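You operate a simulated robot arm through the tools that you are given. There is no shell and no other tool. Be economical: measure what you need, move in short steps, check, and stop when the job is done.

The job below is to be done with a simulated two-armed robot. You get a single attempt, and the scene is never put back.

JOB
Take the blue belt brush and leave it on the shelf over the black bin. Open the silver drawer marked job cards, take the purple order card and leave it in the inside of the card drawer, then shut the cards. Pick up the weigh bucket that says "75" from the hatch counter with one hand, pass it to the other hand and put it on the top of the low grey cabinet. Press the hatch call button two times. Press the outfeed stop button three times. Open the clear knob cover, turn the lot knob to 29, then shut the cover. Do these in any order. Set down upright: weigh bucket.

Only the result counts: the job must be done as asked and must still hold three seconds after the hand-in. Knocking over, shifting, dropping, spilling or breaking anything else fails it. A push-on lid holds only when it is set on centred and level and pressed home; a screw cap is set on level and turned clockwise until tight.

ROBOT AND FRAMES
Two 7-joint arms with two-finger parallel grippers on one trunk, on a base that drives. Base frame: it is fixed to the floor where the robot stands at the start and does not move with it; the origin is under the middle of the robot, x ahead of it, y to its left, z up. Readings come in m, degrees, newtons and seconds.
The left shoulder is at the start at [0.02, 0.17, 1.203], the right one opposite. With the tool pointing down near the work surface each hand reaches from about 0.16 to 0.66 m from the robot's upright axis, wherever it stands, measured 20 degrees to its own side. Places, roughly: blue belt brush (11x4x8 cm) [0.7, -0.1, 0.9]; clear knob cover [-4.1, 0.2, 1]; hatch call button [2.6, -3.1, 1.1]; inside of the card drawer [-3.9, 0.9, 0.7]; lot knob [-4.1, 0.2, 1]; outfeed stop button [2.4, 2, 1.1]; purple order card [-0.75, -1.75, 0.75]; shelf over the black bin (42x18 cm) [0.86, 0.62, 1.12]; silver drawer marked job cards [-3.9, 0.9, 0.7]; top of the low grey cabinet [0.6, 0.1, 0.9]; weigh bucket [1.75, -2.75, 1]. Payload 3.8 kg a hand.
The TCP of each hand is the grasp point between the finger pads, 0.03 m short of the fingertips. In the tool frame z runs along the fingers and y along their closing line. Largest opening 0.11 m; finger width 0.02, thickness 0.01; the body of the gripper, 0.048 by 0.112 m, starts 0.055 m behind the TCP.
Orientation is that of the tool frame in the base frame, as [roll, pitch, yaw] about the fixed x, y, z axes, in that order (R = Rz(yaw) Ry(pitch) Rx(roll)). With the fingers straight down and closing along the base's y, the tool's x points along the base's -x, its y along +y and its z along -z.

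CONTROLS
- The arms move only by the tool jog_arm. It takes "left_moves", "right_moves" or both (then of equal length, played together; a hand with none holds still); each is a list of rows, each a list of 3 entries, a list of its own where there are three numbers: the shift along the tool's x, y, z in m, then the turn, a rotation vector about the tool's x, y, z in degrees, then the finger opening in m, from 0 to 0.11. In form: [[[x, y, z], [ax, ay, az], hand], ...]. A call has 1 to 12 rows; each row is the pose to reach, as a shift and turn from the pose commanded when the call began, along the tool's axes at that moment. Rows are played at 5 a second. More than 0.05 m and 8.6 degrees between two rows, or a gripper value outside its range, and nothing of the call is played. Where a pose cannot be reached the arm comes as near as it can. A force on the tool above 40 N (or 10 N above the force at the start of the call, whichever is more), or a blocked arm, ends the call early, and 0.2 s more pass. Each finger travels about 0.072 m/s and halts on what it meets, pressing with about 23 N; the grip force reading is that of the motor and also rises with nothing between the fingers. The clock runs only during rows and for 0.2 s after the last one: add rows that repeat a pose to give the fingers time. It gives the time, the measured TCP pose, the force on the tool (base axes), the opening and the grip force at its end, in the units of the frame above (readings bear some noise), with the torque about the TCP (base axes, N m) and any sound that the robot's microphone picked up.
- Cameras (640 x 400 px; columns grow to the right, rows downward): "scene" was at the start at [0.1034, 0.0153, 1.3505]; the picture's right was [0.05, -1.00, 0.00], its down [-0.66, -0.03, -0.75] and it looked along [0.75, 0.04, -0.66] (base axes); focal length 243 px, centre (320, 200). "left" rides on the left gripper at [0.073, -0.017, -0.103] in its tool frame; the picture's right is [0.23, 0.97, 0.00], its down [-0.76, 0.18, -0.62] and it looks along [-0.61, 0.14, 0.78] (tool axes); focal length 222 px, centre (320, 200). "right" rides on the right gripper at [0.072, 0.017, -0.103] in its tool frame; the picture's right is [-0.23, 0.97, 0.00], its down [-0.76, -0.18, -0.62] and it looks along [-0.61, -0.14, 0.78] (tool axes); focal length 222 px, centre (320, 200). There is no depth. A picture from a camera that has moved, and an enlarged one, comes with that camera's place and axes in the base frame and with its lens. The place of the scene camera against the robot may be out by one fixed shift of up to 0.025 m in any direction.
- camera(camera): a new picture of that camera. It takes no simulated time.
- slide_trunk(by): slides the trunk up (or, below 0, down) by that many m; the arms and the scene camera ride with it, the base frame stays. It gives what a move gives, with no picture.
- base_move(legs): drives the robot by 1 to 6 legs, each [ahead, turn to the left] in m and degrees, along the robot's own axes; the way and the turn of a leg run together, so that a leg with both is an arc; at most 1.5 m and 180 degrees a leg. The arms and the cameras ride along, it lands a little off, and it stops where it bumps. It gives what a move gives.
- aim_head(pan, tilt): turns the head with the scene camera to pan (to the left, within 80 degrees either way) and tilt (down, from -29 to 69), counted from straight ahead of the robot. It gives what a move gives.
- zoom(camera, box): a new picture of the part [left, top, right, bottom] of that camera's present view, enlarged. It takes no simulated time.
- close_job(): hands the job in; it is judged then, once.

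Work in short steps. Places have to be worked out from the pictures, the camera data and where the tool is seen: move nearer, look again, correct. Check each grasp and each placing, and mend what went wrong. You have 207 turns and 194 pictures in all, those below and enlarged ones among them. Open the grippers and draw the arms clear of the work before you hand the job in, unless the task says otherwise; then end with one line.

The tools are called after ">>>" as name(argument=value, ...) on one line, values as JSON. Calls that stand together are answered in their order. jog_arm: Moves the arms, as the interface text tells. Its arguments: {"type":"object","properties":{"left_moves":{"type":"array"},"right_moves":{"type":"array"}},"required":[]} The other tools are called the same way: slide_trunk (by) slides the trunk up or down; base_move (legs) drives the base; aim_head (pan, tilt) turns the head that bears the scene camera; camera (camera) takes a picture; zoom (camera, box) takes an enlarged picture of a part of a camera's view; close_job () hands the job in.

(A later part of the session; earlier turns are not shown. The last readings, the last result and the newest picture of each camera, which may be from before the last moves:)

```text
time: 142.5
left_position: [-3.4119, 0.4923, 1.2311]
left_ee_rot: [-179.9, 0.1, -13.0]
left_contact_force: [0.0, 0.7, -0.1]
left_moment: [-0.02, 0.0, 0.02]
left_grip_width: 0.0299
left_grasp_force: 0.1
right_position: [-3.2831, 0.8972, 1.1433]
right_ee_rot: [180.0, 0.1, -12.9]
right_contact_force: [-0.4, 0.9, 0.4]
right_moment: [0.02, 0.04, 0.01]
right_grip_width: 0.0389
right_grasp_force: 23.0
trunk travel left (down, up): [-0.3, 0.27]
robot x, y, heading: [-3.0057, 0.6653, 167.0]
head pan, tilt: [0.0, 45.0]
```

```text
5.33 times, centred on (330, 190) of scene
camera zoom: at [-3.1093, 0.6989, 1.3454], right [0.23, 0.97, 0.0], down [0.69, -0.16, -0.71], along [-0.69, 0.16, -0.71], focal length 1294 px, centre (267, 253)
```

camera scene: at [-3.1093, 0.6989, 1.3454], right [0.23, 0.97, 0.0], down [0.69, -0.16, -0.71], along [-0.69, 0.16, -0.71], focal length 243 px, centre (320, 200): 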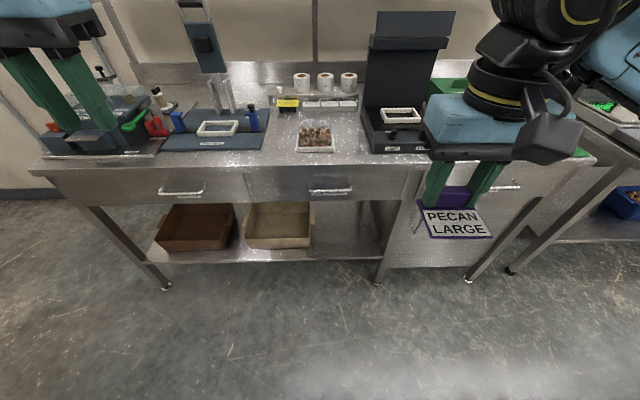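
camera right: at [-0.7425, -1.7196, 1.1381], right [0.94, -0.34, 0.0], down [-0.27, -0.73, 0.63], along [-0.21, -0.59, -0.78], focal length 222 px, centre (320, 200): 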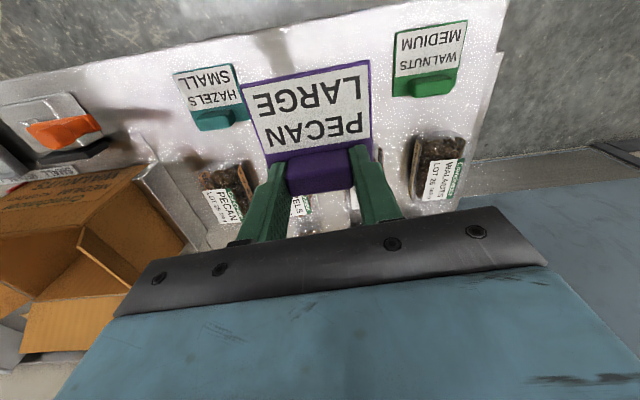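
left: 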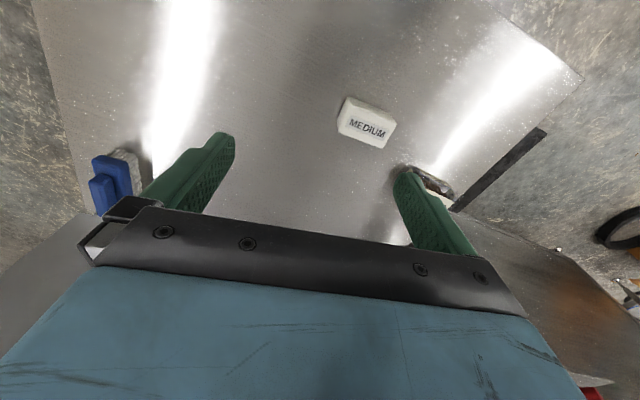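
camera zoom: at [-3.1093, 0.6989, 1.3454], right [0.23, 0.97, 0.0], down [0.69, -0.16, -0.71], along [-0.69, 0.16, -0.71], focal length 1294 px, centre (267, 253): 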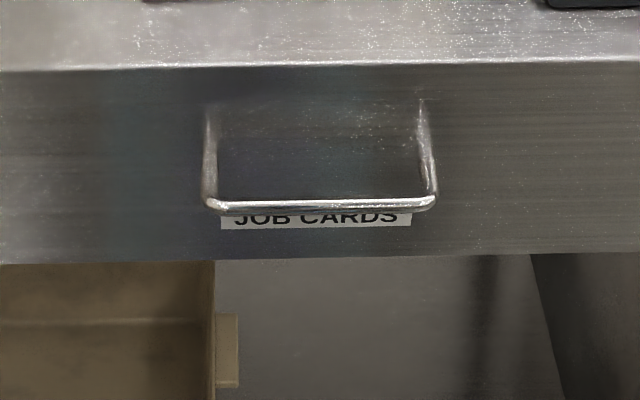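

The JOB CARDS drawer is the middle one, with its bar handle near (-3.707,0.874,0.763). I'll drive 0.12 m closer, lower the trunk, and bring the tilted left hand over the handle. I'll hook the bar with closed fingers.

>>> base_move(legs=[[0.12, 0]])

>>> slide_trunk(by=-0.15)

>>> jog_arm(left_moves=[[[-0.02, -0.032, 0.014], [0, -4, 0], 0.02], [[-0.045, -0.064, 0.028], [0, -8, 0], 0.01], [[-0.068, -0.096, 0.043], [0, -12, 0], 0.0], [[-0.09, -0.128, 0.058], [0, -16, 0], 0.0], [[-0.113, -0.16, 0.072], [0, -20, 0], 0.0], [[-0.136, -0.194, 0.087], [0, -24, 0], 0.0], [[-0.158, -0.226, 0.1], [0, -28, 0], 0.0], [[-0.181, -0.258, 0.116], [0, -32, 0], 0.0], [[-0.204, -0.291, 0.131], [0, -35, 0], 0.0]], right_moves=[[[0, -0.02, 0], [0, 0, 0], 0.02], [[0, -0.04, 0], [0, 0, 0], 0.02], [[0, -0.06, 0], [0, 0, 0], 0.02], [[0, -0.08, 0], [0, 0, 0], 0.02], [[0, -0.1, 0], [0, 0, 0], 0.02], [[0, -0.1, 0], [0, 0, 0], 0.02], [[0, -0.1, 0], [0, 0, 0], 0.02], [[0, -0.1, 0], [0, 0, 0], 0.02], [[0, -0.1, 0], [0, 0, 0], 0.02]])

>>> camera(camera="left")

>>> camera(camera="scene")

```text
time: 143.7
left_position: [-3.5285, 0.521, 1.2319]
left_ee_rot: [-179.9, 0.0, -12.9]
left_contact_force: [-0.4, -1.0, 0.0]
left_moment: [0.0, -0.05, -0.02]
left_grip_width: 0.0301
left_grasp_force: 0.1
right_position: [-3.4001, 0.9237, 1.1433]
right_ee_rot: [-180.0, 0.1, -12.8]
right_contact_force: [-0.7, -0.3, -1.4]
right_moment: [0.0, -0.01, -0.04]
right_grip_width: 0.0392
right_grasp_force: 22.8
trunk travel left (down, up): [-0.3, 0.27]
robot x, y, heading: [-3.129, 0.6945, 166.8]
head pan, tilt: [0.0, 45.0]
```

```text
time: 145.5
left_position: [-3.5271, 0.5196, 1.082]
left_ee_rot: [-179.8, 0.1, -12.9]
left_contact_force: [-0.5, 0.3, 0.4]
left_moment: [0.02, -0.03, -0.02]
left_grip_width: 0.03
left_grasp_force: 0.1
right_position: [-3.3993, 0.9229, 0.9936]
right_ee_rot: [-179.9, 0.2, -12.9]
right_contact_force: [0.4, -0.3, 0.0]
right_moment: [-0.02, 0.02, -0.01]
right_grip_width: 0.0387
right_grasp_force: 23.2
trunk travel left (down, up): [-0.15, 0.42]
robot x, y, heading: [-3.1246, 0.6906, 167.3]
head pan, tilt: [0.0, 45.0]
```

```text
time: 147.5
left_position: [-3.6627, 0.8504, 0.9514]
left_ee_rot: [180.0, 35.2, -13.0]
left_contact_force: [0.1, 0.4, -0.1]
left_moment: [-0.01, 0.0, -0.03]
left_grip_width: 0.0003
left_grasp_force: 22.7
right_position: [-3.3783, 1.0224, 0.9929]
right_ee_rot: [179.9, 0.2, -12.8]
right_contact_force: [0.5, -0.2, -0.6]
right_moment: [-0.02, 0.02, -0.02]
right_grip_width: 0.0391
right_grasp_force: 23.6
trunk travel left (down, up): [-0.15, 0.42]
robot x, y, heading: [-3.1206, 0.6894, 166.9]
head pan, tilt: [0.0, 45.0]
```

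```text
138 pictures are left
camera left: at [-3.542, 0.8404, 0.9944], right [-0.04, -0.99, -0.13], down [-0.3, -0.11, 0.95], along [-0.95, 0.07, -0.29], focal length 222 px, centre (320, 200)
```

left: 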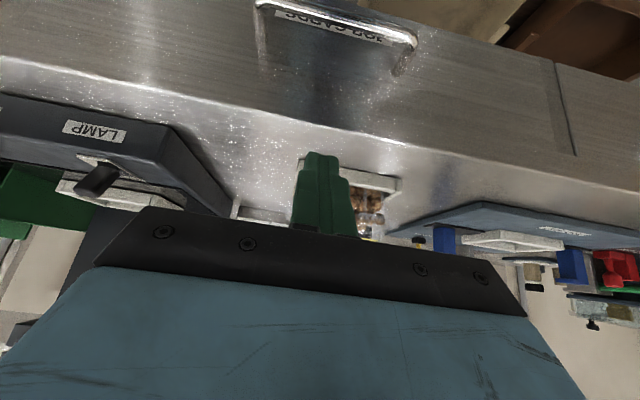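

```text
137 pictures are left
camera scene: at [-3.2253, 0.7263, 1.1953], right [0.23, 0.97, 0.0], down [0.69, -0.16, -0.71], along [-0.69, 0.16, -0.71], focal length 243 px, centre (320, 200)
```

scene: 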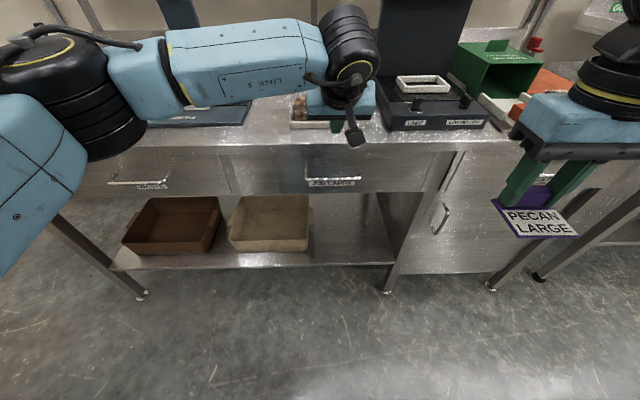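

Left camera and scene agree: the bar is near (-3.70,0.867,0.763), with the bench edge about 4 cm behind it. I'll lower the closed fingertips into the gap behind the bar.

>>> jog_arm(left_moves=[[[0.0123, 0, 0.042], [0, 0, 0], 0.0], [[0.0246, 0, 0.085], [0, 0, 0], 0.0], [[0.0369, 0, 0.127], [0, 0, 0], 0.0], [[0.054, 0, 0.152], [0, 0, 0], 0.0], [[0.0714, 0, 0.176], [0, 0, 0], 0.0]])

>>> camera(camera="left")

>>> zoom(camera="scene", box=[250, 120, 410, 220])

```text
time: 148.0
left_position: [-3.6786, 0.8531, 0.8981]
left_ee_rot: [179.9, 35.1, -12.7]
left_contact_force: [17.0, -11.3, 9.4]
left_moment: [-0.28, -0.06, 0.22]
left_grip_width: 0.0001
left_grasp_force: 23.1
right_position: [-3.378, 1.0202, 0.993]
right_ee_rot: [-180.0, 0.3, -12.9]
right_contact_force: [-1.1, 0.0, -0.5]
right_moment: [0.0, -0.04, 0.01]
right_grip_width: 0.0391
right_grasp_force: 23.7
trunk travel left (down, up): [-0.15, 0.42]
robot x, y, heading: [-3.125, 0.6865, 166.9]
head pan, tilt: [0.0, 45.0]
stopped in row 2 (left hand): the force on the tool passed its limit at 71 N (the readings are from after the stop); the commanded pose is now the measured one
```

```text
136 pictures are left
camera left: at [-3.5585, 0.8434, 0.942], right [-0.03, -0.99, -0.13], down [-0.3, -0.11, 0.95], along [-0.95, 0.07, -0.29], focal length 222 px, centre (320, 200)
```

left: 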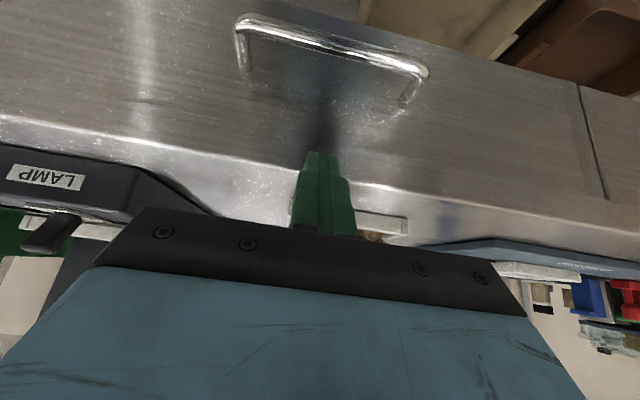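

```text
4.00 times, centred on (330, 170) of scene
camera zoom: at [-3.2245, 0.7251, 1.1955], right [0.22, 0.97, 0.0], down [0.69, -0.16, -0.71], along [-0.69, 0.16, -0.71], focal length 970 px, centre (280, 320)
```

zoom: 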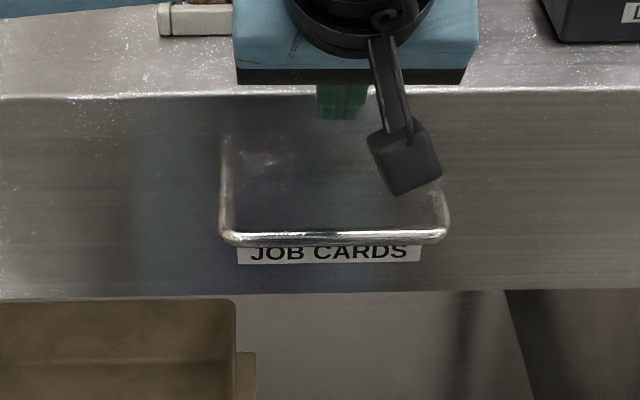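

The fingertips hit the bench lip, so the bar sits almost under the lip. Hooking from above won't work. I'll back off and turn the hand horizontal with vertical closing, to grip the bar from the front.

>>> jog_arm(left_moves=[[[0.03, 0, -0.02], [0, 0, 0], 0.0], [[0.06, 0, -0.04], [0, 0, 0], 0.02], [[0.082, 0, -0.058], [0, -8, 0], 0.04], [[0.082, 0, -0.058], [0, -16, 0], 0.06], [[0.082, 0, -0.058], [0, -24, 0], 0.06], [[0.082, 0, -0.058], [0, -32, 0], 0.06], [[0.082, 0, -0.058], [0, -40, 0], 0.06], [[0.082, 0, -0.058], [0, -45, 0], 0.06]])

>>> jog_arm(left_moves=[[[0, 0, 0], [0, 0, 8], 0.06], [[0, 0, 0], [0, 0, 16], 0.06], [[0, 0, 0], [0, 0, 24], 0.06], [[0, 0, 0], [0, 0, 32], 0.06], [[0, 0, 0], [0, 0, 40], 0.06], [[0, 0, 0], [0, 0, 48], 0.06], [[0, 0, 0], [0, 0, 56], 0.06], [[0, 0, 0], [0, 0, 64], 0.06], [[0, 0, 0], [0, 0, 72], 0.06], [[0, 0, 0], [0, 0, 80], 0.06], [[0, 0, 0], [0, 0, 88], 0.06], [[0, 0, 0], [0, 0, 90], 0.06]])

>>> camera(camera="scene")

>>> camera(camera="left")

```text
time: 149.8
left_position: [-3.5809, 0.832, 0.8971]
left_ee_rot: [-179.9, 80.4, -12.8]
left_contact_force: [-0.5, 0.0, 0.1]
left_moment: [0.01, 0.01, -0.02]
left_grip_width: 0.0599
left_grasp_force: 0.0
right_position: [-3.3789, 1.0213, 0.9937]
right_ee_rot: [-179.9, 0.1, -12.9]
right_contact_force: [-0.1, -0.5, 0.0]
right_moment: [-0.03, -0.01, 0.04]
right_grip_width: 0.0391
right_grasp_force: 22.9
trunk travel left (down, up): [-0.15, 0.42]
robot x, y, heading: [-3.123, 0.6972, 166.9]
head pan, tilt: [0.0, 45.0]
```

```text
time: 152.4
left_position: [-3.5822, 0.8321, 0.898]
left_ee_rot: [99.6, -0.1, -102.7]
left_contact_force: [-0.6, 0.8, -0.3]
left_moment: [0.06, -0.01, 0.01]
left_grip_width: 0.06
left_grasp_force: 0.1
right_position: [-3.378, 1.0209, 0.9931]
right_ee_rot: [-180.0, 0.0, -12.9]
right_contact_force: [0.0, -0.7, 0.1]
right_moment: [0.01, -0.02, -0.02]
right_grip_width: 0.0388
right_grasp_force: 23.2
trunk travel left (down, up): [-0.15, 0.42]
robot x, y, heading: [-3.1249, 0.689, 167.0]
head pan, tilt: [0.0, 45.0]
```

```text
134 pictures are left
camera scene: at [-3.2254, 0.7256, 1.1954], right [0.22, 0.97, 0.0], down [0.69, -0.16, -0.71], along [-0.69, 0.16, -0.71], focal length 243 px, centre (320, 200)
```

scene: 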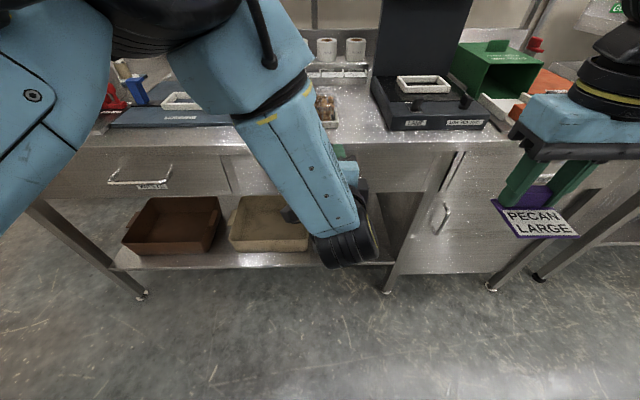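

```text
133 pictures are left
camera left: at [-3.4963, 0.7377, 0.899], right [-0.21, -0.18, 0.96], down [0.74, 0.61, 0.28], along [-0.64, 0.77, 0.01], focal length 222 px, centre (320, 200)
```

left: 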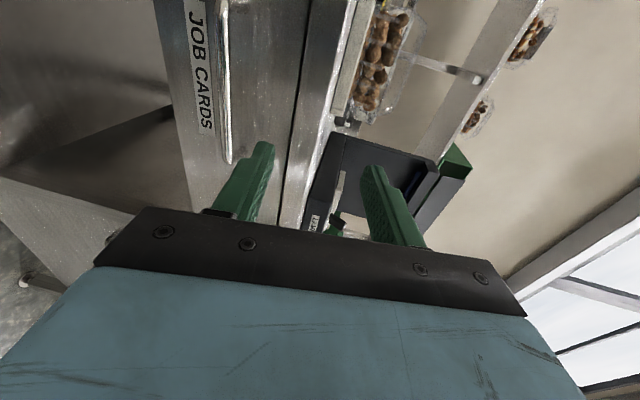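

In this horizontal view the bar is at z≈0.78 and the drawer gap is at z≈0.84. I'll go down to bar height, advance the open fingers around it, and close.

>>> jog_arm(left_moves=[[[0, -0.035, 0.005], [0, 0, 0], 0.055], [[0, -0.07, 0.01], [0, 0, 0], 0.055], [[0, -0.097, 0.02], [0, 0, 0], 0.055], [[0, -0.097, 0.05], [0, 0, 0], 0.055], [[0, -0.097, 0.07], [0, 0, 0], 0.055]])

>>> camera(camera="left")

```text
time: 153.6
left_position: [-3.6334, 0.8447, 0.7889]
left_ee_rot: [99.7, -0.1, -102.7]
left_contact_force: [0.2, -0.2, -1.3]
left_moment: [0.05, -0.04, 0.0]
left_grip_width: 0.0552
left_grasp_force: 0.1
right_position: [-3.3786, 1.0211, 0.992]
right_ee_rot: [180.0, 0.1, -13.0]
right_contact_force: [0.3, -0.3, -0.3]
right_moment: [0.02, -0.01, 0.0]
right_grip_width: 0.039
right_grasp_force: 23.3
trunk travel left (down, up): [-0.15, 0.42]
robot x, y, heading: [-3.1248, 0.6916, 167.0]
head pan, tilt: [0.0, 45.0]
```

```text
132 pictures are left
camera left: at [-3.5474, 0.75, 0.7909], right [-0.21, -0.18, 0.96], down [0.74, 0.61, 0.28], along [-0.64, 0.77, 0.01], focal length 222 px, centre (320, 200)
```

left: 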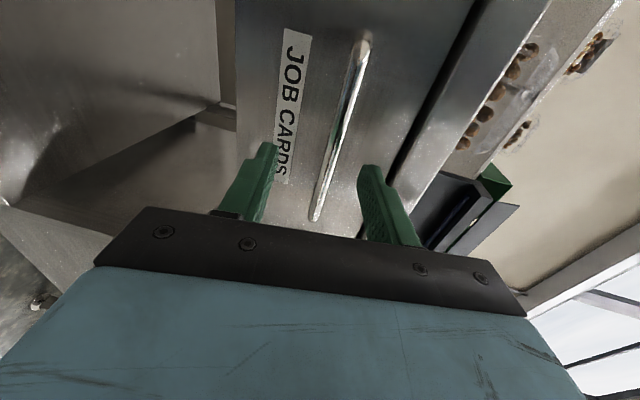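

The bar lies between the fingers at z≈0.793. I'll go 1 cm up and 3 cm forward, then close.

>>> jog_arm(left_moves=[[[0, 0.013, 0.01], [0, 0, 0], 0.055], [[0, 0.013, 0.03], [0, 0, 0], 0.055], [[0, 0.013, 0.03], [0, 0, 0], 0.03], [[0, 0.013, 0.03], [0, 0, 0], 0.0], [[0, 0.013, 0.03], [0, 0, 0], 0.0], [[0, 0.013, 0.03], [0, 0, 0], 0.0]])

>>> camera(camera="left")

```text
time: 155.0
left_position: [-3.6644, 0.85, 0.7937]
left_ee_rot: [100.5, -0.1, -102.9]
left_contact_force: [4.5, -2.4, -30.5]
left_moment: [0.32, -0.47, 0.22]
left_grip_width: 0.0116
left_grasp_force: 45.4
right_position: [-3.38, 1.0212, 0.9919]
right_ee_rot: [-179.9, 0.0, -12.9]
right_contact_force: [-0.9, 0.2, 0.4]
right_moment: [0.0, -0.01, 0.01]
right_grip_width: 0.039
right_grasp_force: 23.3
trunk travel left (down, up): [-0.15, 0.42]
robot x, y, heading: [-3.1212, 0.6895, 167.3]
head pan, tilt: [0.0, 45.0]
```

```text
131 pictures are left
camera left: at [-3.5779, 0.7561, 0.7956], right [-0.22, -0.18, 0.96], down [0.74, 0.61, 0.29], along [-0.64, 0.77, 0.0], focal length 222 px, centre (320, 200)
```

left: 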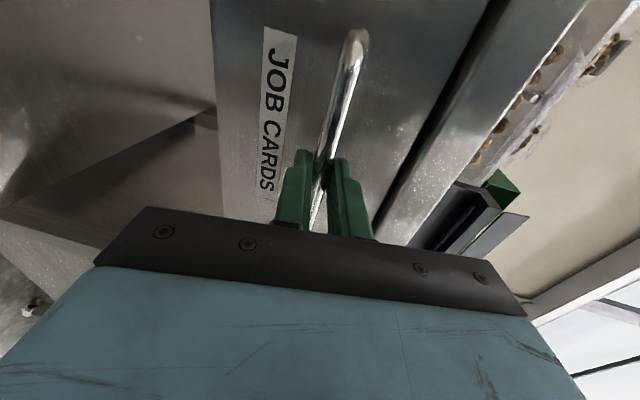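

The bar is gripped. I'll relax the vertical load and pull straight back.

>>> jog_arm(left_moves=[[[0, -0.005, 0], [0, 0, 0], 0.0], [[0, -0.009, -0.02], [0, 0, 0], 0.0], [[0, -0.013, -0.04], [0, 0, 0], 0.0], [[0, -0.016, -0.06], [0, 0, 0], 0.0], [[0, -0.0195, -0.08], [0, 0, 0], 0.0], [[0, -0.023, -0.1], [0, 0, 0], 0.0], [[0, -0.026, -0.12], [0, 0, 0], 0.0]])

>>> camera(camera="scene")

```text
time: 156.6
left_position: [-3.5454, 0.8267, 0.7936]
left_ee_rot: [99.7, -0.1, -102.9]
left_contact_force: [5.3, 13.4, -2.7]
left_moment: [0.09, -0.12, 0.62]
left_grip_width: 0.0116
left_grasp_force: 44.8
right_position: [-3.3777, 1.022, 0.9926]
right_ee_rot: [180.0, 0.1, -12.9]
right_contact_force: [-0.3, -0.1, 0.4]
right_moment: [-0.01, -0.04, -0.05]
right_grip_width: 0.039
right_grasp_force: 22.3
trunk travel left (down, up): [-0.15, 0.42]
robot x, y, heading: [-3.1258, 0.6938, 166.7]
head pan, tilt: [0.0, 45.0]
```

```text
130 pictures are left
camera scene: at [-3.2251, 0.727, 1.1954], right [0.23, 0.97, 0.0], down [0.69, -0.16, -0.71], along [-0.69, 0.16, -0.71], focal length 243 px, centre (320, 200)
```

scene: 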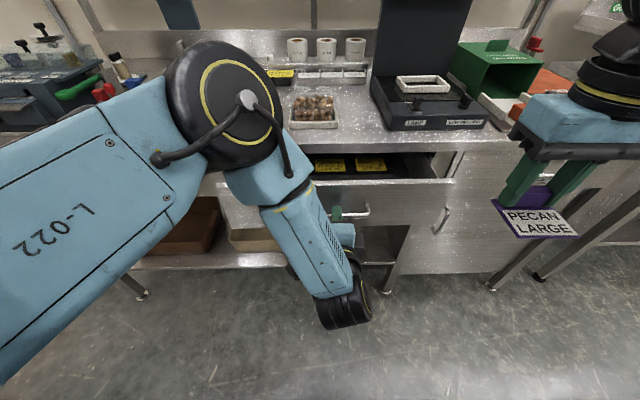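

The drawer is opening, with yellow cards inside. I'll pull another 8 cm.

>>> jog_arm(left_moves=[[[0, -0.0035, -0.02], [0, 0, 0], 0.0], [[0, -0.007, -0.04], [0, 0, 0], 0.0], [[0, -0.0105, -0.06], [0, 0, 0], 0.0], [[0, -0.014, -0.08], [0, 0, 0], 0.0]])

>>> camera(camera="scene")

```text
time: 157.6
left_position: [-3.4633, 0.8079, 0.7929]
left_ee_rot: [99.5, 0.1, -103.1]
left_contact_force: [8.0, 31.7, 5.8]
left_moment: [0.24, 0.02, 0.2]
left_grip_width: 0.0118
left_grasp_force: 45.2
right_position: [-3.3763, 1.0243, 0.992]
right_ee_rot: [179.8, 0.3, -12.9]
right_contact_force: [-0.3, -0.3, -0.5]
right_moment: [0.0, 0.0, 0.02]
right_grip_width: 0.0391
right_grasp_force: 23.2
trunk travel left (down, up): [-0.15, 0.42]
robot x, y, heading: [-3.1254, 0.6951, 167.1]
head pan, tilt: [0.0, 45.0]
```

```text
129 pictures are left
camera scene: at [-3.2243, 0.7287, 1.1954], right [0.23, 0.97, 0.0], down [0.69, -0.16, -0.71], along [-0.69, 0.16, -0.71], focal length 243 px, centre (320, 200)
```

scene: 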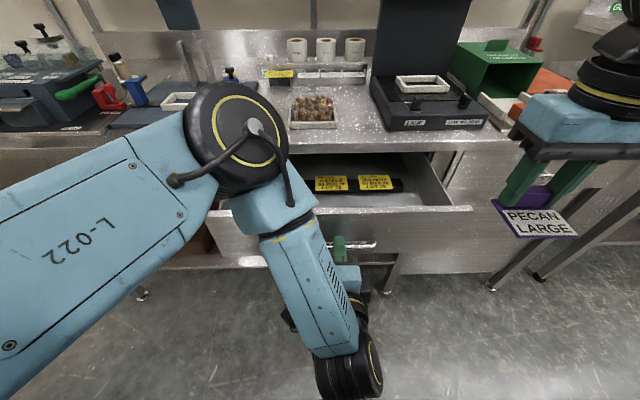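

The drawer is open about 0.2 m. I'll release the bar, draw the left hand back and out to the left.

>>> jog_arm(left_moves=[[[0, 0, 0], [0, 0, 0], 0.04], [[0, 0, 0], [0, 0, 0], 0.06], [[0, -0.01, -0.03], [0, 0, 0], 0.06], [[0, -0.02, -0.07], [0, 0, 0], 0.06], [[0.04, 0.0, -0.08], [0, 0, 0], 0.06], [[0.08, 0.02, -0.08], [0, 0, 0], 0.06], [[0.12, 0.04, -0.08], [0, 0, 0], 0.06], [[0.16, 0.06, -0.08], [0, 0, 0], 0.06], [[0.2, 0.08, -0.08], [0, 0, 0], 0.06], [[0.22, 0.12, -0.08], [0, 0, 0], 0.06]])

>>> camera(camera="scene")

```text
time: 159.8
left_position: [-3.4962, 0.6729, 0.8783]
left_ee_rot: [99.9, 0.1, -102.7]
left_contact_force: [-1.1, 0.0, -0.6]
left_moment: [0.03, -0.02, -0.01]
left_grip_width: 0.0601
left_grasp_force: 0.1
left hand out of reach, approached as far as the arm can: row 3, 4, 5, 6, 7, 8, 9, 10
right_position: [-3.3801, 1.019, 0.9922]
right_ee_rot: [-179.9, 0.1, -12.8]
right_contact_force: [-0.3, -1.0, 0.0]
right_moment: [0.01, -0.03, 0.01]
right_grip_width: 0.0388
right_grasp_force: 22.7
trunk travel left (down, up): [-0.15, 0.42]
robot x, y, heading: [-3.1253, 0.6923, 167.0]
head pan, tilt: [0.0, 45.0]
```

```text
128 pictures are left
camera scene: at [-3.2268, 0.7236, 1.1953], right [0.22, 0.97, 0.0], down [0.69, -0.16, -0.71], along [-0.69, 0.16, -0.71], focal length 243 px, centre (320, 200)
```

scene: 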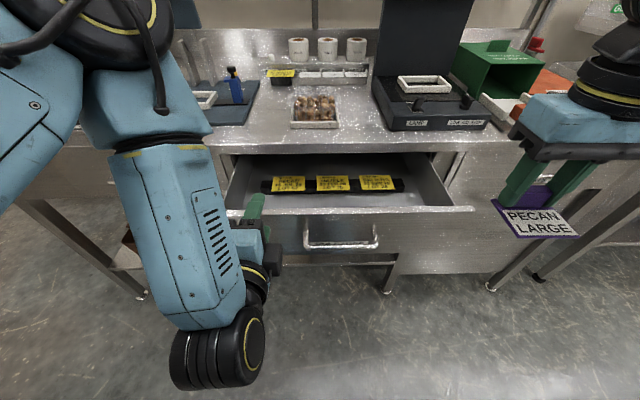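

>>> jog_arm(left_moves=[[[0.0, 0.04, -0.0], [0, 0, 0], 0.06], [[0.03, 0.08, -0.0], [0, 0, 0], 0.06], [[0.06, 0.12, -0.0], [0, 0, 0], 0.06], [[0.09, 0.14, -0.0], [0, 0, 0], 0.06]])

>>> zoom(camera="scene", box=[210, 130, 490, 260])

```text
time: 160.8
left_position: [-3.5978, 0.6252, 1.0204]
left_ee_rot: [99.8, 0.0, -102.8]
left_contact_force: [-0.5, 0.5, 0.4]
left_moment: [-0.02, 0.0, -0.03]
left_grip_width: 0.0598
left_grasp_force: 0.0
left hand out of reach, approached as far as the arm can: row 1, 2, 3, 4
right_position: [-3.3795, 1.0204, 0.9927]
right_ee_rot: [-180.0, 0.1, -12.8]
right_contact_force: [-0.6, 0.0, -0.2]
right_moment: [0.0, 0.0, -0.02]
right_grip_width: 0.0389
right_grasp_force: 23.9
trunk travel left (down, up): [-0.15, 0.42]
robot x, y, heading: [-3.1235, 0.6893, 166.9]
head pan, tilt: [0.0, 45.0]
```

```text
2.29 times, centred on (350, 195) of scene
camera zoom: at [-3.2254, 0.724, 1.1954], right [0.22, 0.97, 0.0], down [0.69, -0.16, -0.71], along [-0.69, 0.16, -0.71], focal length 554 px, centre (251, 211)
```

zoom: 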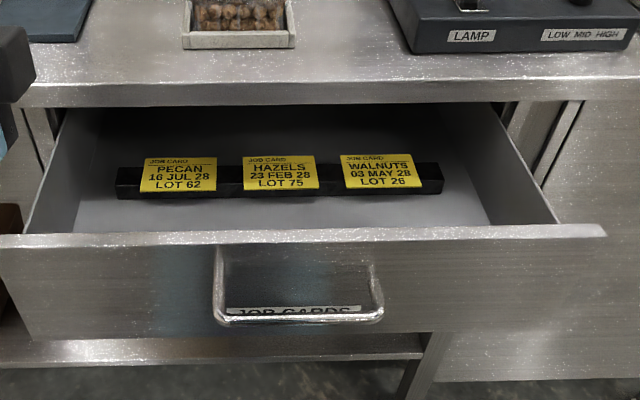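

The free space in front of the yellow job cards is about 9 cm deep. I'll bring the purple card above it, with the tab aimed at (-3.617,0.897), and check with the wrist camera.

>>> jog_arm(right_moves=[[[-0.035, 0.03, 0], [0, 0, 0], 0.02], [[-0.07, 0.06, 0], [0, 0, 0], 0.02], [[-0.105, 0.09, 0], [0, 0, 0], 0.02], [[-0.14, 0.12, 0], [0, 0, 0], 0.02], [[-0.175, 0.15, 0], [0, 0, 0], 0.02], [[-0.203, 0.173, 0], [0, 0, 0], 0.02], [[-0.203, 0.173, 0], [0, 0, 0], 0.02]])

>>> camera(camera="right")

>>> zoom(camera="scene", box=[210, 80, 490, 260])

```text
time: 162.4
left_position: [-3.5993, 0.6279, 1.02]
left_ee_rot: [99.6, 0.0, -102.8]
left_contact_force: [0.3, -0.3, 0.9]
left_moment: [-0.02, -0.02, 0.0]
left_grip_width: 0.0601
left_grasp_force: 0.1
right_position: [-3.6158, 0.8977, 0.9916]
right_ee_rot: [-179.9, 0.2, -12.9]
right_contact_force: [0.1, 0.9, -0.8]
right_moment: [0.01, 0.0, -0.03]
right_grip_width: 0.039
right_grasp_force: 22.8
trunk travel left (down, up): [-0.15, 0.42]
robot x, y, heading: [-3.1266, 0.6915, 167.1]
head pan, tilt: [0.0, 45.0]
```

```text
126 pictures are left
camera right: at [-3.5472, 0.8657, 1.0953], right [-0.44, -0.9, 0.0], down [-0.7, 0.34, 0.63], along [-0.56, 0.27, -0.78], focal length 222 px, centre (320, 200)
```

right: 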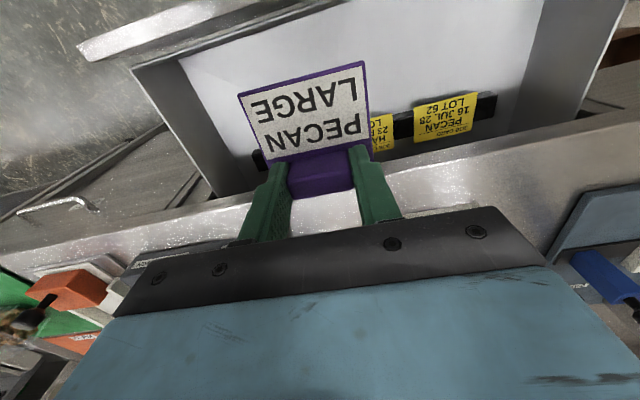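

```text
2.22 times, centred on (350, 170) of scene
camera zoom: at [-3.2252, 0.7258, 1.1954], right [0.22, 0.97, 0.0], down [0.69, -0.16, -0.71], along [-0.69, 0.16, -0.71], focal length 539 px, centre (253, 267)
```

zoom: 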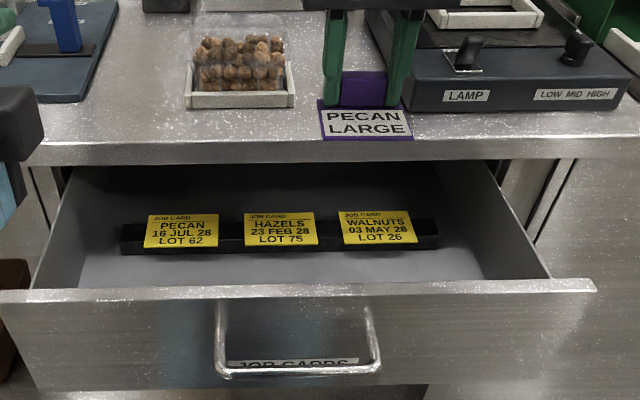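

The wrist view shows the space runs from f≈3.65 to 3.775. I'll shift the card 1 cm inward and lower until contact.

>>> jog_arm(right_moves=[[[-0.012, 0, 0.04], [0, 0, 0], 0.02], [[-0.012, 0, 0.08], [0, 0, 0], 0.02], [[-0.012, 0, 0.12], [0, 0, 0], 0.02], [[-0.012, 0, 0.145], [0, 0, 0], 0.02], [[-0.012, 0, 0.16], [0, 0, 0], 0.02]])

>>> zoom(camera="scene", box=[210, 80, 490, 260])

>>> camera(camera="right")

```text
time: 163.6
left_position: [-3.5977, 0.6267, 1.02]
left_ee_rot: [99.7, 0.0, -102.8]
left_contact_force: [-0.2, 0.0, -0.8]
left_moment: [-0.04, -0.02, 0.02]
left_grip_width: 0.0601
left_grasp_force: 0.1
right_position: [-3.6283, 0.9007, 0.8327]
right_ee_rot: [179.8, 0.2, -12.8]
right_contact_force: [-0.1, -0.5, -0.9]
right_moment: [0.01, -0.01, 0.0]
right_grip_width: 0.0387
right_grasp_force: 23.4
trunk travel left (down, up): [-0.15, 0.42]
robot x, y, heading: [-3.1223, 0.6923, 166.7]
head pan, tilt: [0.0, 45.0]
```

```text
2.22 times, centred on (350, 170) of scene
camera zoom: at [-3.2254, 0.7257, 1.1954], right [0.22, 0.97, 0.0], down [0.69, -0.16, -0.71], along [-0.69, 0.16, -0.71], focal length 539 px, centre (253, 267)
```

zoom: 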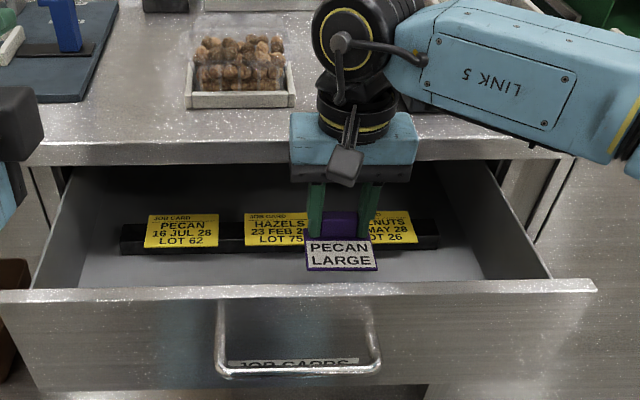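

```text
123 pictures are left
camera right: at [-3.56, 0.868, 0.936], right [-0.44, -0.9, 0.0], down [-0.7, 0.34, 0.62], along [-0.56, 0.27, -0.78], focal length 222 px, centre (320, 200)
```

right: 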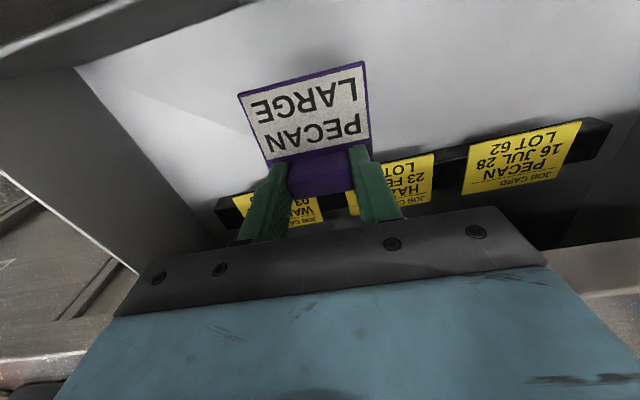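

>>> jog_arm(right_moves=[[[0.005, 0, 0.01], [0, 0, 0], 0.02], [[0.005, 0, 0.017], [0, 0, 0], 0.02], [[0.005, 0, 0.024], [0, 0, 0], 0.02], [[0.005, 0, 0.03], [0, 0, 0], 0.02], [[0.005, 0, 0.036], [0, 0, 0], 0.02], [[0.005, 0, 0.042], [0, 0, 0], 0.02], [[0.005, 0, 0.048], [0, 0, 0], 0.02]])

>>> camera(camera="right")

```text
time: 165.2
left_position: [-3.5981, 0.6263, 1.0202]
left_ee_rot: [99.7, 0.0, -102.9]
left_contact_force: [-0.3, 0.0, 0.1]
left_moment: [0.0, 0.02, -0.05]
left_grip_width: 0.0601
left_grasp_force: 0.0
right_position: [-3.6223, 0.898, 0.7849]
right_ee_rot: [179.9, 0.1, -12.8]
right_contact_force: [-1.2, 0.8, 0.2]
right_moment: [0.0, -0.01, -0.02]
right_grip_width: 0.0388
right_grasp_force: 22.6
trunk travel left (down, up): [-0.15, 0.42]
robot x, y, heading: [-3.1267, 0.6901, 167.1]
head pan, tilt: [0.0, 45.0]
```

```text
122 pictures are left
camera right: at [-3.5549, 0.8668, 0.8878], right [-0.44, -0.9, 0.0], down [-0.7, 0.34, 0.63], along [-0.56, 0.27, -0.78], focal length 222 px, centre (320, 200)
```

right: 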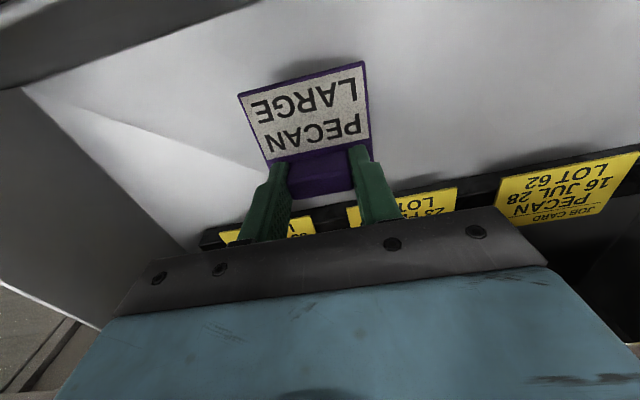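

Not at the floor yet, and the palm still clears the holder. I'll keep lowering.

>>> jog_arm(right_moves=[[[0.003, 0, 0.006], [0, 0, 0], 0.02], [[0.003, 0, 0.012], [0, 0, 0], 0.02], [[0.003, 0, 0.018], [0, 0, 0], 0.02], [[0.003, 0, 0.024], [0, 0, 0], 0.02], [[0.003, 0, 0.03], [0, 0, 0], 0.02], [[0.003, 0, 0.036], [0, 0, 0], 0.02]])

>>> camera(camera="right")

```text
time: 166.6
left_position: [-3.5965, 0.6266, 1.0206]
left_ee_rot: [99.7, 0.0, -102.8]
left_contact_force: [0.2, -0.1, 0.5]
left_moment: [-0.02, 0.0, -0.01]
left_grip_width: 0.0598
left_grasp_force: 0.0
right_position: [-3.6209, 0.9001, 0.7522]
right_ee_rot: [179.9, 0.4, -12.9]
right_contact_force: [0.6, 3.0, 17.6]
right_moment: [0.12, -0.45, 0.03]
right_grip_width: 0.0389
right_grasp_force: 23.2
trunk travel left (down, up): [-0.15, 0.42]
robot x, y, heading: [-3.1229, 0.6928, 167.0]
head pan, tilt: [0.0, 45.0]
```

```text
121 pictures are left
camera right: at [-3.5521, 0.8666, 0.8541], right [-0.44, -0.9, 0.0], down [-0.7, 0.34, 0.63], along [-0.57, 0.27, -0.78], focal length 222 px, centre (320, 200)
```

right: 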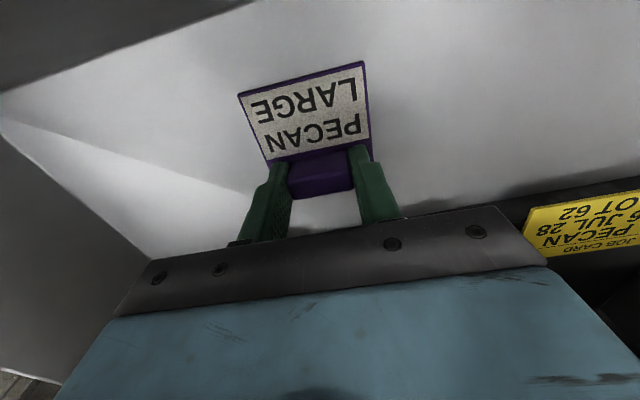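

The card is on the drawer floor (17 N). I'll release it and rise.

>>> jog_arm(right_moves=[[[0, 0, -0.002], [0, 0, 0], 0.045], [[0, 0, -0.002], [0, 0, 0], 0.06], [[0, 0, -0.002], [0, 0, 0], 0.06], [[0.003, 0, -0.03], [0, 0, 0], 0.06], [[0.006, 0, -0.07], [0, 0, 0], 0.06], [[0.006, 0, -0.11], [0, 0, 0], 0.06], [[0.006, 0, -0.15], [0, 0, 0], 0.06], [[0.006, 0, -0.19], [0, 0, 0], 0.06], [[0.046, -0.02, -0.21], [0, 0, 0], 0.06], [[0.086, -0.04, -0.21], [0, 0, 0], 0.06], [[0.126, -0.06, -0.21], [0, 0, 0], 0.06], [[0.166, -0.08, -0.21], [0, 0, 0], 0.06]])

>>> zoom(camera="scene", box=[210, 80, 490, 260])

```text
time: 169.2
left_position: [-3.5984, 0.6268, 1.0209]
left_ee_rot: [99.7, 0.0, -102.8]
left_contact_force: [-0.2, 0.3, 0.2]
left_moment: [0.03, 0.02, 0.0]
left_grip_width: 0.0599
left_grasp_force: 0.0
right_position: [-3.4378, 0.9402, 0.9574]
right_ee_rot: [-179.9, 0.1, -12.8]
right_contact_force: [0.0, 0.4, -0.1]
right_moment: [-0.01, -0.02, 0.03]
right_grip_width: 0.0601
right_grasp_force: 0.0
trunk travel left (down, up): [-0.15, 0.42]
robot x, y, heading: [-3.1259, 0.6904, 166.9]
head pan, tilt: [0.0, 45.0]
```

```text
2.22 times, centred on (350, 170) of scene
camera zoom: at [-3.2249, 0.7259, 1.1954], right [0.22, 0.97, 0.0], down [0.69, -0.16, -0.71], along [-0.69, 0.16, -0.71], focal length 539 px, centre (253, 267)
```

zoom: 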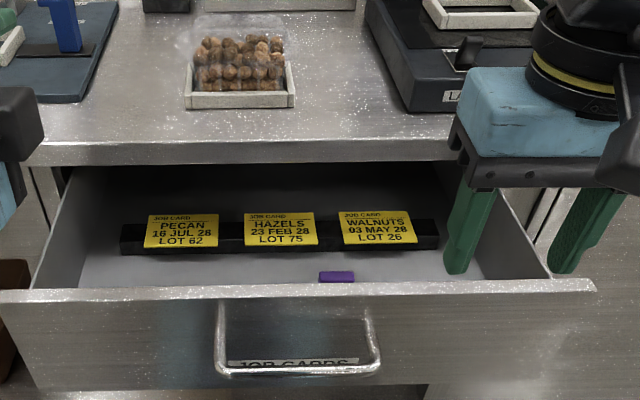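

The card lies inside. To shut the drawer I'll back the base off 12 cm, then push the handle bar at its middle with the right hand's closed fingers.

>>> base_move(legs=[[-0.12, 0]])

>>> jog_arm(right_moves=[[[0, 0.03, 0.0], [0, -4, 0], 0.03], [[0, 0.06, 0.03], [0, -8, 0], 0.0], [[0, 0.09, 0.06], [0, -12, 0], 0.0], [[0, 0.12, 0.09], [0, -16, 0], 0.0], [[0, 0.139, 0.125], [0, -20, 0], 0.0], [[0, 0.139, 0.157], [0, -20, 0], 0.0], [[0, 0.139, 0.157], [0, -20, 0], 0.0]])

>>> camera(camera="scene")

```text
time: 170.4
left_position: [-3.4817, 0.5998, 1.0208]
left_ee_rot: [99.8, 0.0, -102.8]
left_contact_force: [0.6, -0.3, -0.3]
left_moment: [0.02, -0.01, 0.0]
left_grip_width: 0.0601
left_grasp_force: 0.0
right_position: [-3.3224, 0.9124, 0.9581]
right_ee_rot: [180.0, 0.2, -12.9]
right_contact_force: [0.1, 0.4, 0.2]
right_moment: [0.03, -0.01, -0.02]
right_grip_width: 0.06
right_grasp_force: 0.1
trunk travel left (down, up): [-0.15, 0.42]
robot x, y, heading: [-3.0075, 0.6647, 167.0]
head pan, tilt: [0.0, 45.0]
```

```text
time: 172.0
left_position: [-3.482, 0.6007, 1.0196]
left_ee_rot: [99.8, 0.0, -102.8]
left_contact_force: [-0.2, 0.8, 0.6]
left_moment: [0.01, 0.04, -0.01]
left_grip_width: 0.0599
left_grasp_force: 0.0
right_position: [-3.353, 0.7764, 0.8011]
right_ee_rot: [179.9, 20.2, -12.9]
right_contact_force: [-0.2, 0.2, 1.2]
right_moment: [0.01, 0.01, -0.01]
right_grip_width: 0.0001
right_grasp_force: 23.5
trunk travel left (down, up): [-0.15, 0.42]
robot x, y, heading: [-3.0104, 0.6678, 167.0]
head pan, tilt: [0.0, 45.0]
```

```text
119 pictures are left
camera scene: at [-3.1096, 0.6989, 1.1954], right [0.22, 0.97, 0.0], down [0.69, -0.16, -0.71], along [-0.69, 0.16, -0.71], focal length 243 px, centre (320, 200)
```

scene: 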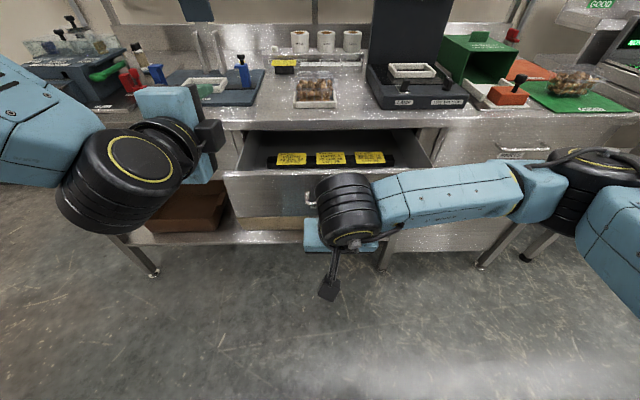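

>>> jog_arm(right_moves=[[[-0.033, 0, 0.012], [0, 0, 0], 0.0], [[-0.066, 0, 0.024], [0, 0, 0], 0.0], [[-0.094, 0, 0.034], [0, 0, 0], 0.0], [[-0.117, 0, 0.043], [0, 0, 0], 0.0], [[-0.141, 0, 0.051], [0, 0, 0], 0.0], [[-0.164, 0, 0.06], [0, 0, 0], 0.0], [[-0.188, 0, 0.068], [0, 0, 0], 0.0], [[-0.212, 0, 0.077], [0, 0, 0], 0.0], [[-0.235, 0, 0.086], [0, 0, 0], 0.0]])

>>> camera(camera="scene")

```text
time: 174.0
left_position: [-3.4824, 0.6005, 1.0203]
left_ee_rot: [99.8, 0.0, -102.7]
left_contact_force: [0.4, -0.1, -0.2]
left_moment: [0.0, -0.01, 0.0]
left_grip_width: 0.0602
left_grasp_force: 0.0
right_position: [-3.5997, 0.8334, 0.8021]
right_ee_rot: [-180.0, 20.3, -12.9]
right_contact_force: [-0.3, 0.3, 0.3]
right_moment: [0.0, 0.02, 0.0]
right_grip_width: 0.0
right_grasp_force: 23.3
trunk travel left (down, up): [-0.15, 0.42]
robot x, y, heading: [-3.0044, 0.6659, 166.8]
head pan, tilt: [0.0, 45.0]
```

```text
118 pictures are left
camera scene: at [-3.1099, 0.6989, 1.1954], right [0.22, 0.97, 0.0], down [0.69, -0.16, -0.71], along [-0.69, 0.16, -0.71], focal length 243 px, centre (320, 200)
```

scene: 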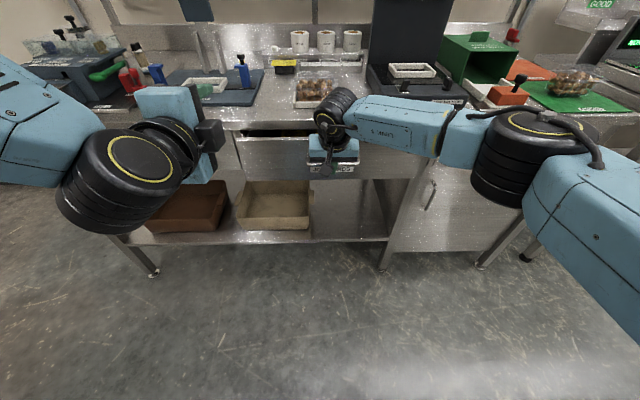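

It's nearly shut. I'll keep pushing in small steps until it stops.

>>> jog_arm(right_moves=[[[-0.019, 0, 0.007], [0, 0, 0], 0.0], [[-0.038, 0, 0.014], [0, 0, 0], 0.0], [[-0.052, 0, 0.019], [0, 0, 0], 0.0], [[-0.062, 0, 0.0225], [0, 0, 0], 0.0], [[-0.07, 0, 0.0255], [0, 0, 0], 0.0], [[-0.078, 0, 0.028], [0, 0, 0], 0.0]])

>>> zoom(camera="scene", box=[200, 90, 480, 230])

```text
time: 175.4
left_position: [-3.4821, 0.5996, 1.021]
left_ee_rot: [99.7, 0.0, -102.8]
left_contact_force: [0.4, 0.4, 0.4]
left_moment: [-0.02, 0.02, 0.03]
left_grip_width: 0.0599
left_grasp_force: 0.0
right_position: [-3.6527, 0.8508, 0.8009]
right_ee_rot: [-180.0, 20.2, -12.9]
right_contact_force: [-0.1, 0.0, 0.3]
right_moment: [0.01, 0.01, -0.01]
right_grip_width: 0.0
right_grasp_force: 23.0
right hand out of reach, approached as far as the arm can: row 4, 5, 6
trunk travel left (down, up): [-0.15, 0.42]
robot x, y, heading: [-3.011, 0.6659, 166.8]
head pan, tilt: [0.0, 45.0]
```

```text
2.29 times, centred on (340, 160) of scene
camera zoom: at [-3.1096, 0.699, 1.1954], right [0.22, 0.97, 0.0], down [0.69, -0.16, -0.71], along [-0.69, 0.16, -0.71], focal length 554 px, centre (274, 291)
```

zoom: 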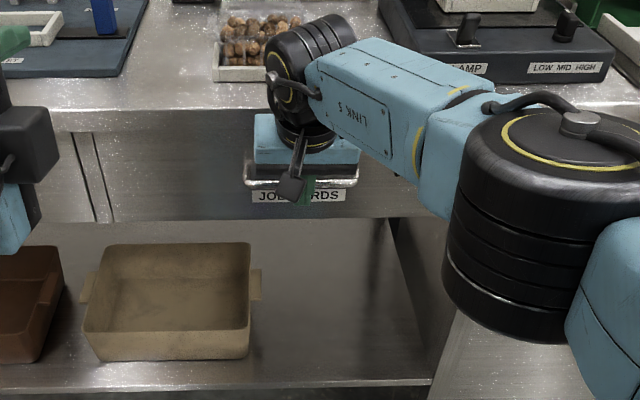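

The arm is at its limit with a few mm possibly left, so I'll nudge the base forward 2 cm to finish.

>>> base_move(legs=[[0.02, 0]])

>>> camera(camera="right")

```text
time: 176.3
left_position: [-3.4942, 0.6026, 1.0198]
left_ee_rot: [99.9, 0.0, -102.8]
left_contact_force: [1.7, -0.4, 0.7]
left_moment: [0.0, 0.01, 0.01]
left_grip_width: 0.06
left_grasp_force: 0.0
right_position: [-3.6602, 0.8495, 0.7969]
right_ee_rot: [-180.0, 18.9, -12.8]
right_contact_force: [1.5, -0.1, -0.8]
right_moment: [0.01, -0.02, 0.01]
right_grip_width: 0.0
right_grasp_force: 23.2
trunk travel left (down, up): [-0.15, 0.42]
robot x, y, heading: [-3.0186, 0.6683, 167.0]
head pan, tilt: [0.0, 45.0]
stopped in leg 1: the force on the tool passed its limit at 54 N (the readings are from after the stop); the commanded pose is now the measured one
```

```text
116 pictures are left
camera right: at [-3.5636, 0.8103, 0.8707], right [-0.42, -0.9, 0.07], down [-0.47, 0.29, 0.84], along [-0.78, 0.32, -0.54], focal length 222 px, centre (320, 200)
```

right: 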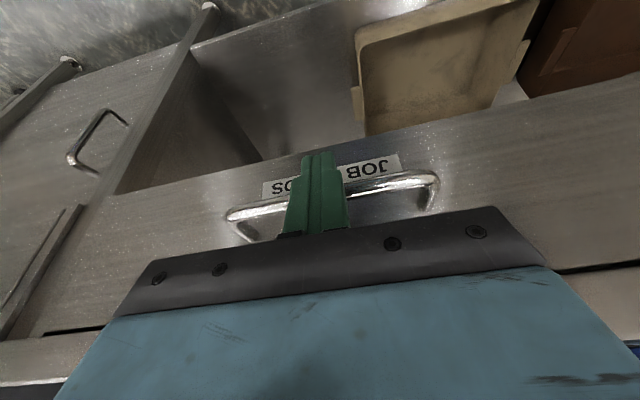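

54 N of resistance means the drawer is shut. I'll back away, restore both hands to pointing down, and confirm with a picture.

>>> base_move(legs=[[-0.15, 0]])

>>> jog_arm(left_moves=[[[0, 0, 0], [0, 0, -8], 0.06], [[0, 0, 0], [0, 0, -16], 0.06], [[0, 0, 0], [0, 0, -24], 0.06], [[0, 0, 0], [0, 0, -32], 0.06], [[0, 0, 0], [0, 0, -40], 0.06], [[0, 0, 0], [0, 0, -48], 0.06], [[0, 0, 0], [0, 0, -56], 0.06], [[0, 0, 0], [0, 0, -64], 0.06], [[0, 0, 0], [0, 0, -72], 0.06], [[0, 0, 0], [0, 0, -80], 0.06], [[0, 0, 0], [0, 0, -88], 0.06], [[0, 0, 0], [0, 0, -90], 0.06]], right_moves=[[[0.02, 0, -0.03], [0, 3, 0], 0.0], [[0.05, -0.02, -0.06], [0, 6, 0], 0.0], [[0.08, -0.04, -0.09], [0, 9, 0], 0.0], [[0.11, -0.06, -0.12], [0, 12, 0], 0.0], [[0.14, -0.08, -0.15], [0, 15, 0], 0.0], [[0.17, -0.1, -0.18], [0, 18, 0], 0.0], [[0.2, -0.12, -0.2], [0, 19, 0], 0.0], [[0.2, -0.14, -0.22], [0, 19, 0], 0.0], [[0.2, -0.16, -0.22], [0, 19, 0], 0.0], [[0.2, -0.16, -0.22], [0, 19, 0], 0.0], [[0.2, -0.16, -0.22], [0, 19, 0], 0.0], [[0.2, -0.16, -0.22], [0, 19, 0], 0.0]])

>>> jog_arm(left_moves=[[[0, 0, 0], [0, 8, 0], 0.06], [[0, 0, 0], [0, 16, 0], 0.06], [[0, 0, 0], [0, 24, 0], 0.06], [[0, 0, 0], [0, 32, 0], 0.06], [[0, 0, 0], [0, 40, 0], 0.06], [[0, 0, 0], [0, 48, 0], 0.06], [[0, 0, 0], [0, 56, 0], 0.06], [[0, 0, 0], [0, 64, 0], 0.06], [[0, 0, 0], [0, 72, 0], 0.06], [[0, 0, 0], [0, 80, 0], 0.06]])

>>> camera(camera="scene")

```text
time: 177.6
left_position: [-3.348, 0.5678, 1.0213]
left_ee_rot: [99.7, 0.0, -102.7]
left_contact_force: [-0.5, 0.6, -0.2]
left_moment: [0.03, 0.0, 0.02]
left_grip_width: 0.0602
left_grasp_force: 0.0
right_position: [-3.5149, 0.8141, 0.7976]
right_ee_rot: [180.0, 19.0, -12.6]
right_contact_force: [0.1, -0.1, -1.4]
right_moment: [-0.02, 0.01, 0.03]
right_grip_width: 0.0
right_grasp_force: 23.0
trunk travel left (down, up): [-0.15, 0.42]
robot x, y, heading: [-2.8736, 0.6345, 166.9]
head pan, tilt: [0.0, 45.0]
```

```text
time: 180.2
left_position: [-3.3482, 0.569, 1.0206]
left_ee_rot: [-179.3, 80.1, -12.0]
left_contact_force: [-0.5, -0.2, 0.0]
left_moment: [-0.01, 0.03, 0.04]
left_grip_width: 0.06
left_grasp_force: 0.1
right_position: [-3.2261, 0.9138, 0.9413]
right_ee_rot: [-179.9, -0.1, -12.8]
right_contact_force: [0.6, -0.8, 0.2]
right_moment: [-0.03, 0.02, 0.02]
right_grip_width: 0.0
right_grasp_force: 23.0
trunk travel left (down, up): [-0.15, 0.42]
robot x, y, heading: [-2.874, 0.6353, 167.0]
head pan, tilt: [0.0, 45.0]
```

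```text
time: 182.4
left_position: [-3.3482, 0.5699, 1.0194]
left_ee_rot: [-180.0, 0.0, -12.7]
left_contact_force: [0.2, -0.3, -0.1]
left_moment: [0.02, 0.01, 0.01]
left_grip_width: 0.0599
left_grasp_force: 0.0
right_position: [-3.2266, 0.9134, 0.9405]
right_ee_rot: [-180.0, -0.1, -12.6]
right_contact_force: [0.1, -0.1, 0.7]
right_moment: [0.01, 0.03, -0.03]
right_grip_width: 0.0
right_grasp_force: 23.4
trunk travel left (down, up): [-0.15, 0.42]
robot x, y, heading: [-2.8749, 0.6341, 166.8]
head pan, tilt: [0.0, 45.0]
```

```text
115 pictures are left
camera scene: at [-2.9767, 0.6683, 1.1953], right [0.22, 0.97, 0.0], down [0.69, -0.16, -0.71], along [-0.69, 0.16, -0.71], focal length 243 px, centre (320, 200)
```

scene: 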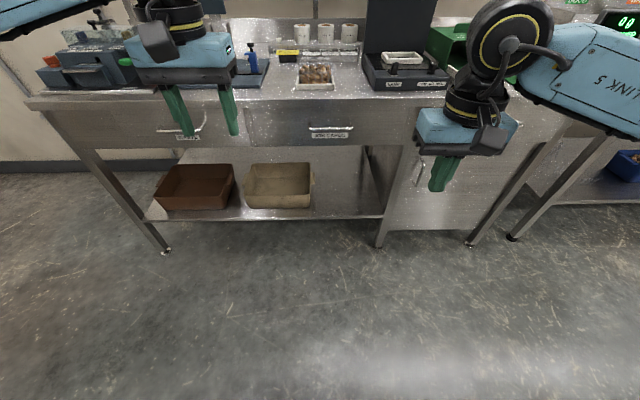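

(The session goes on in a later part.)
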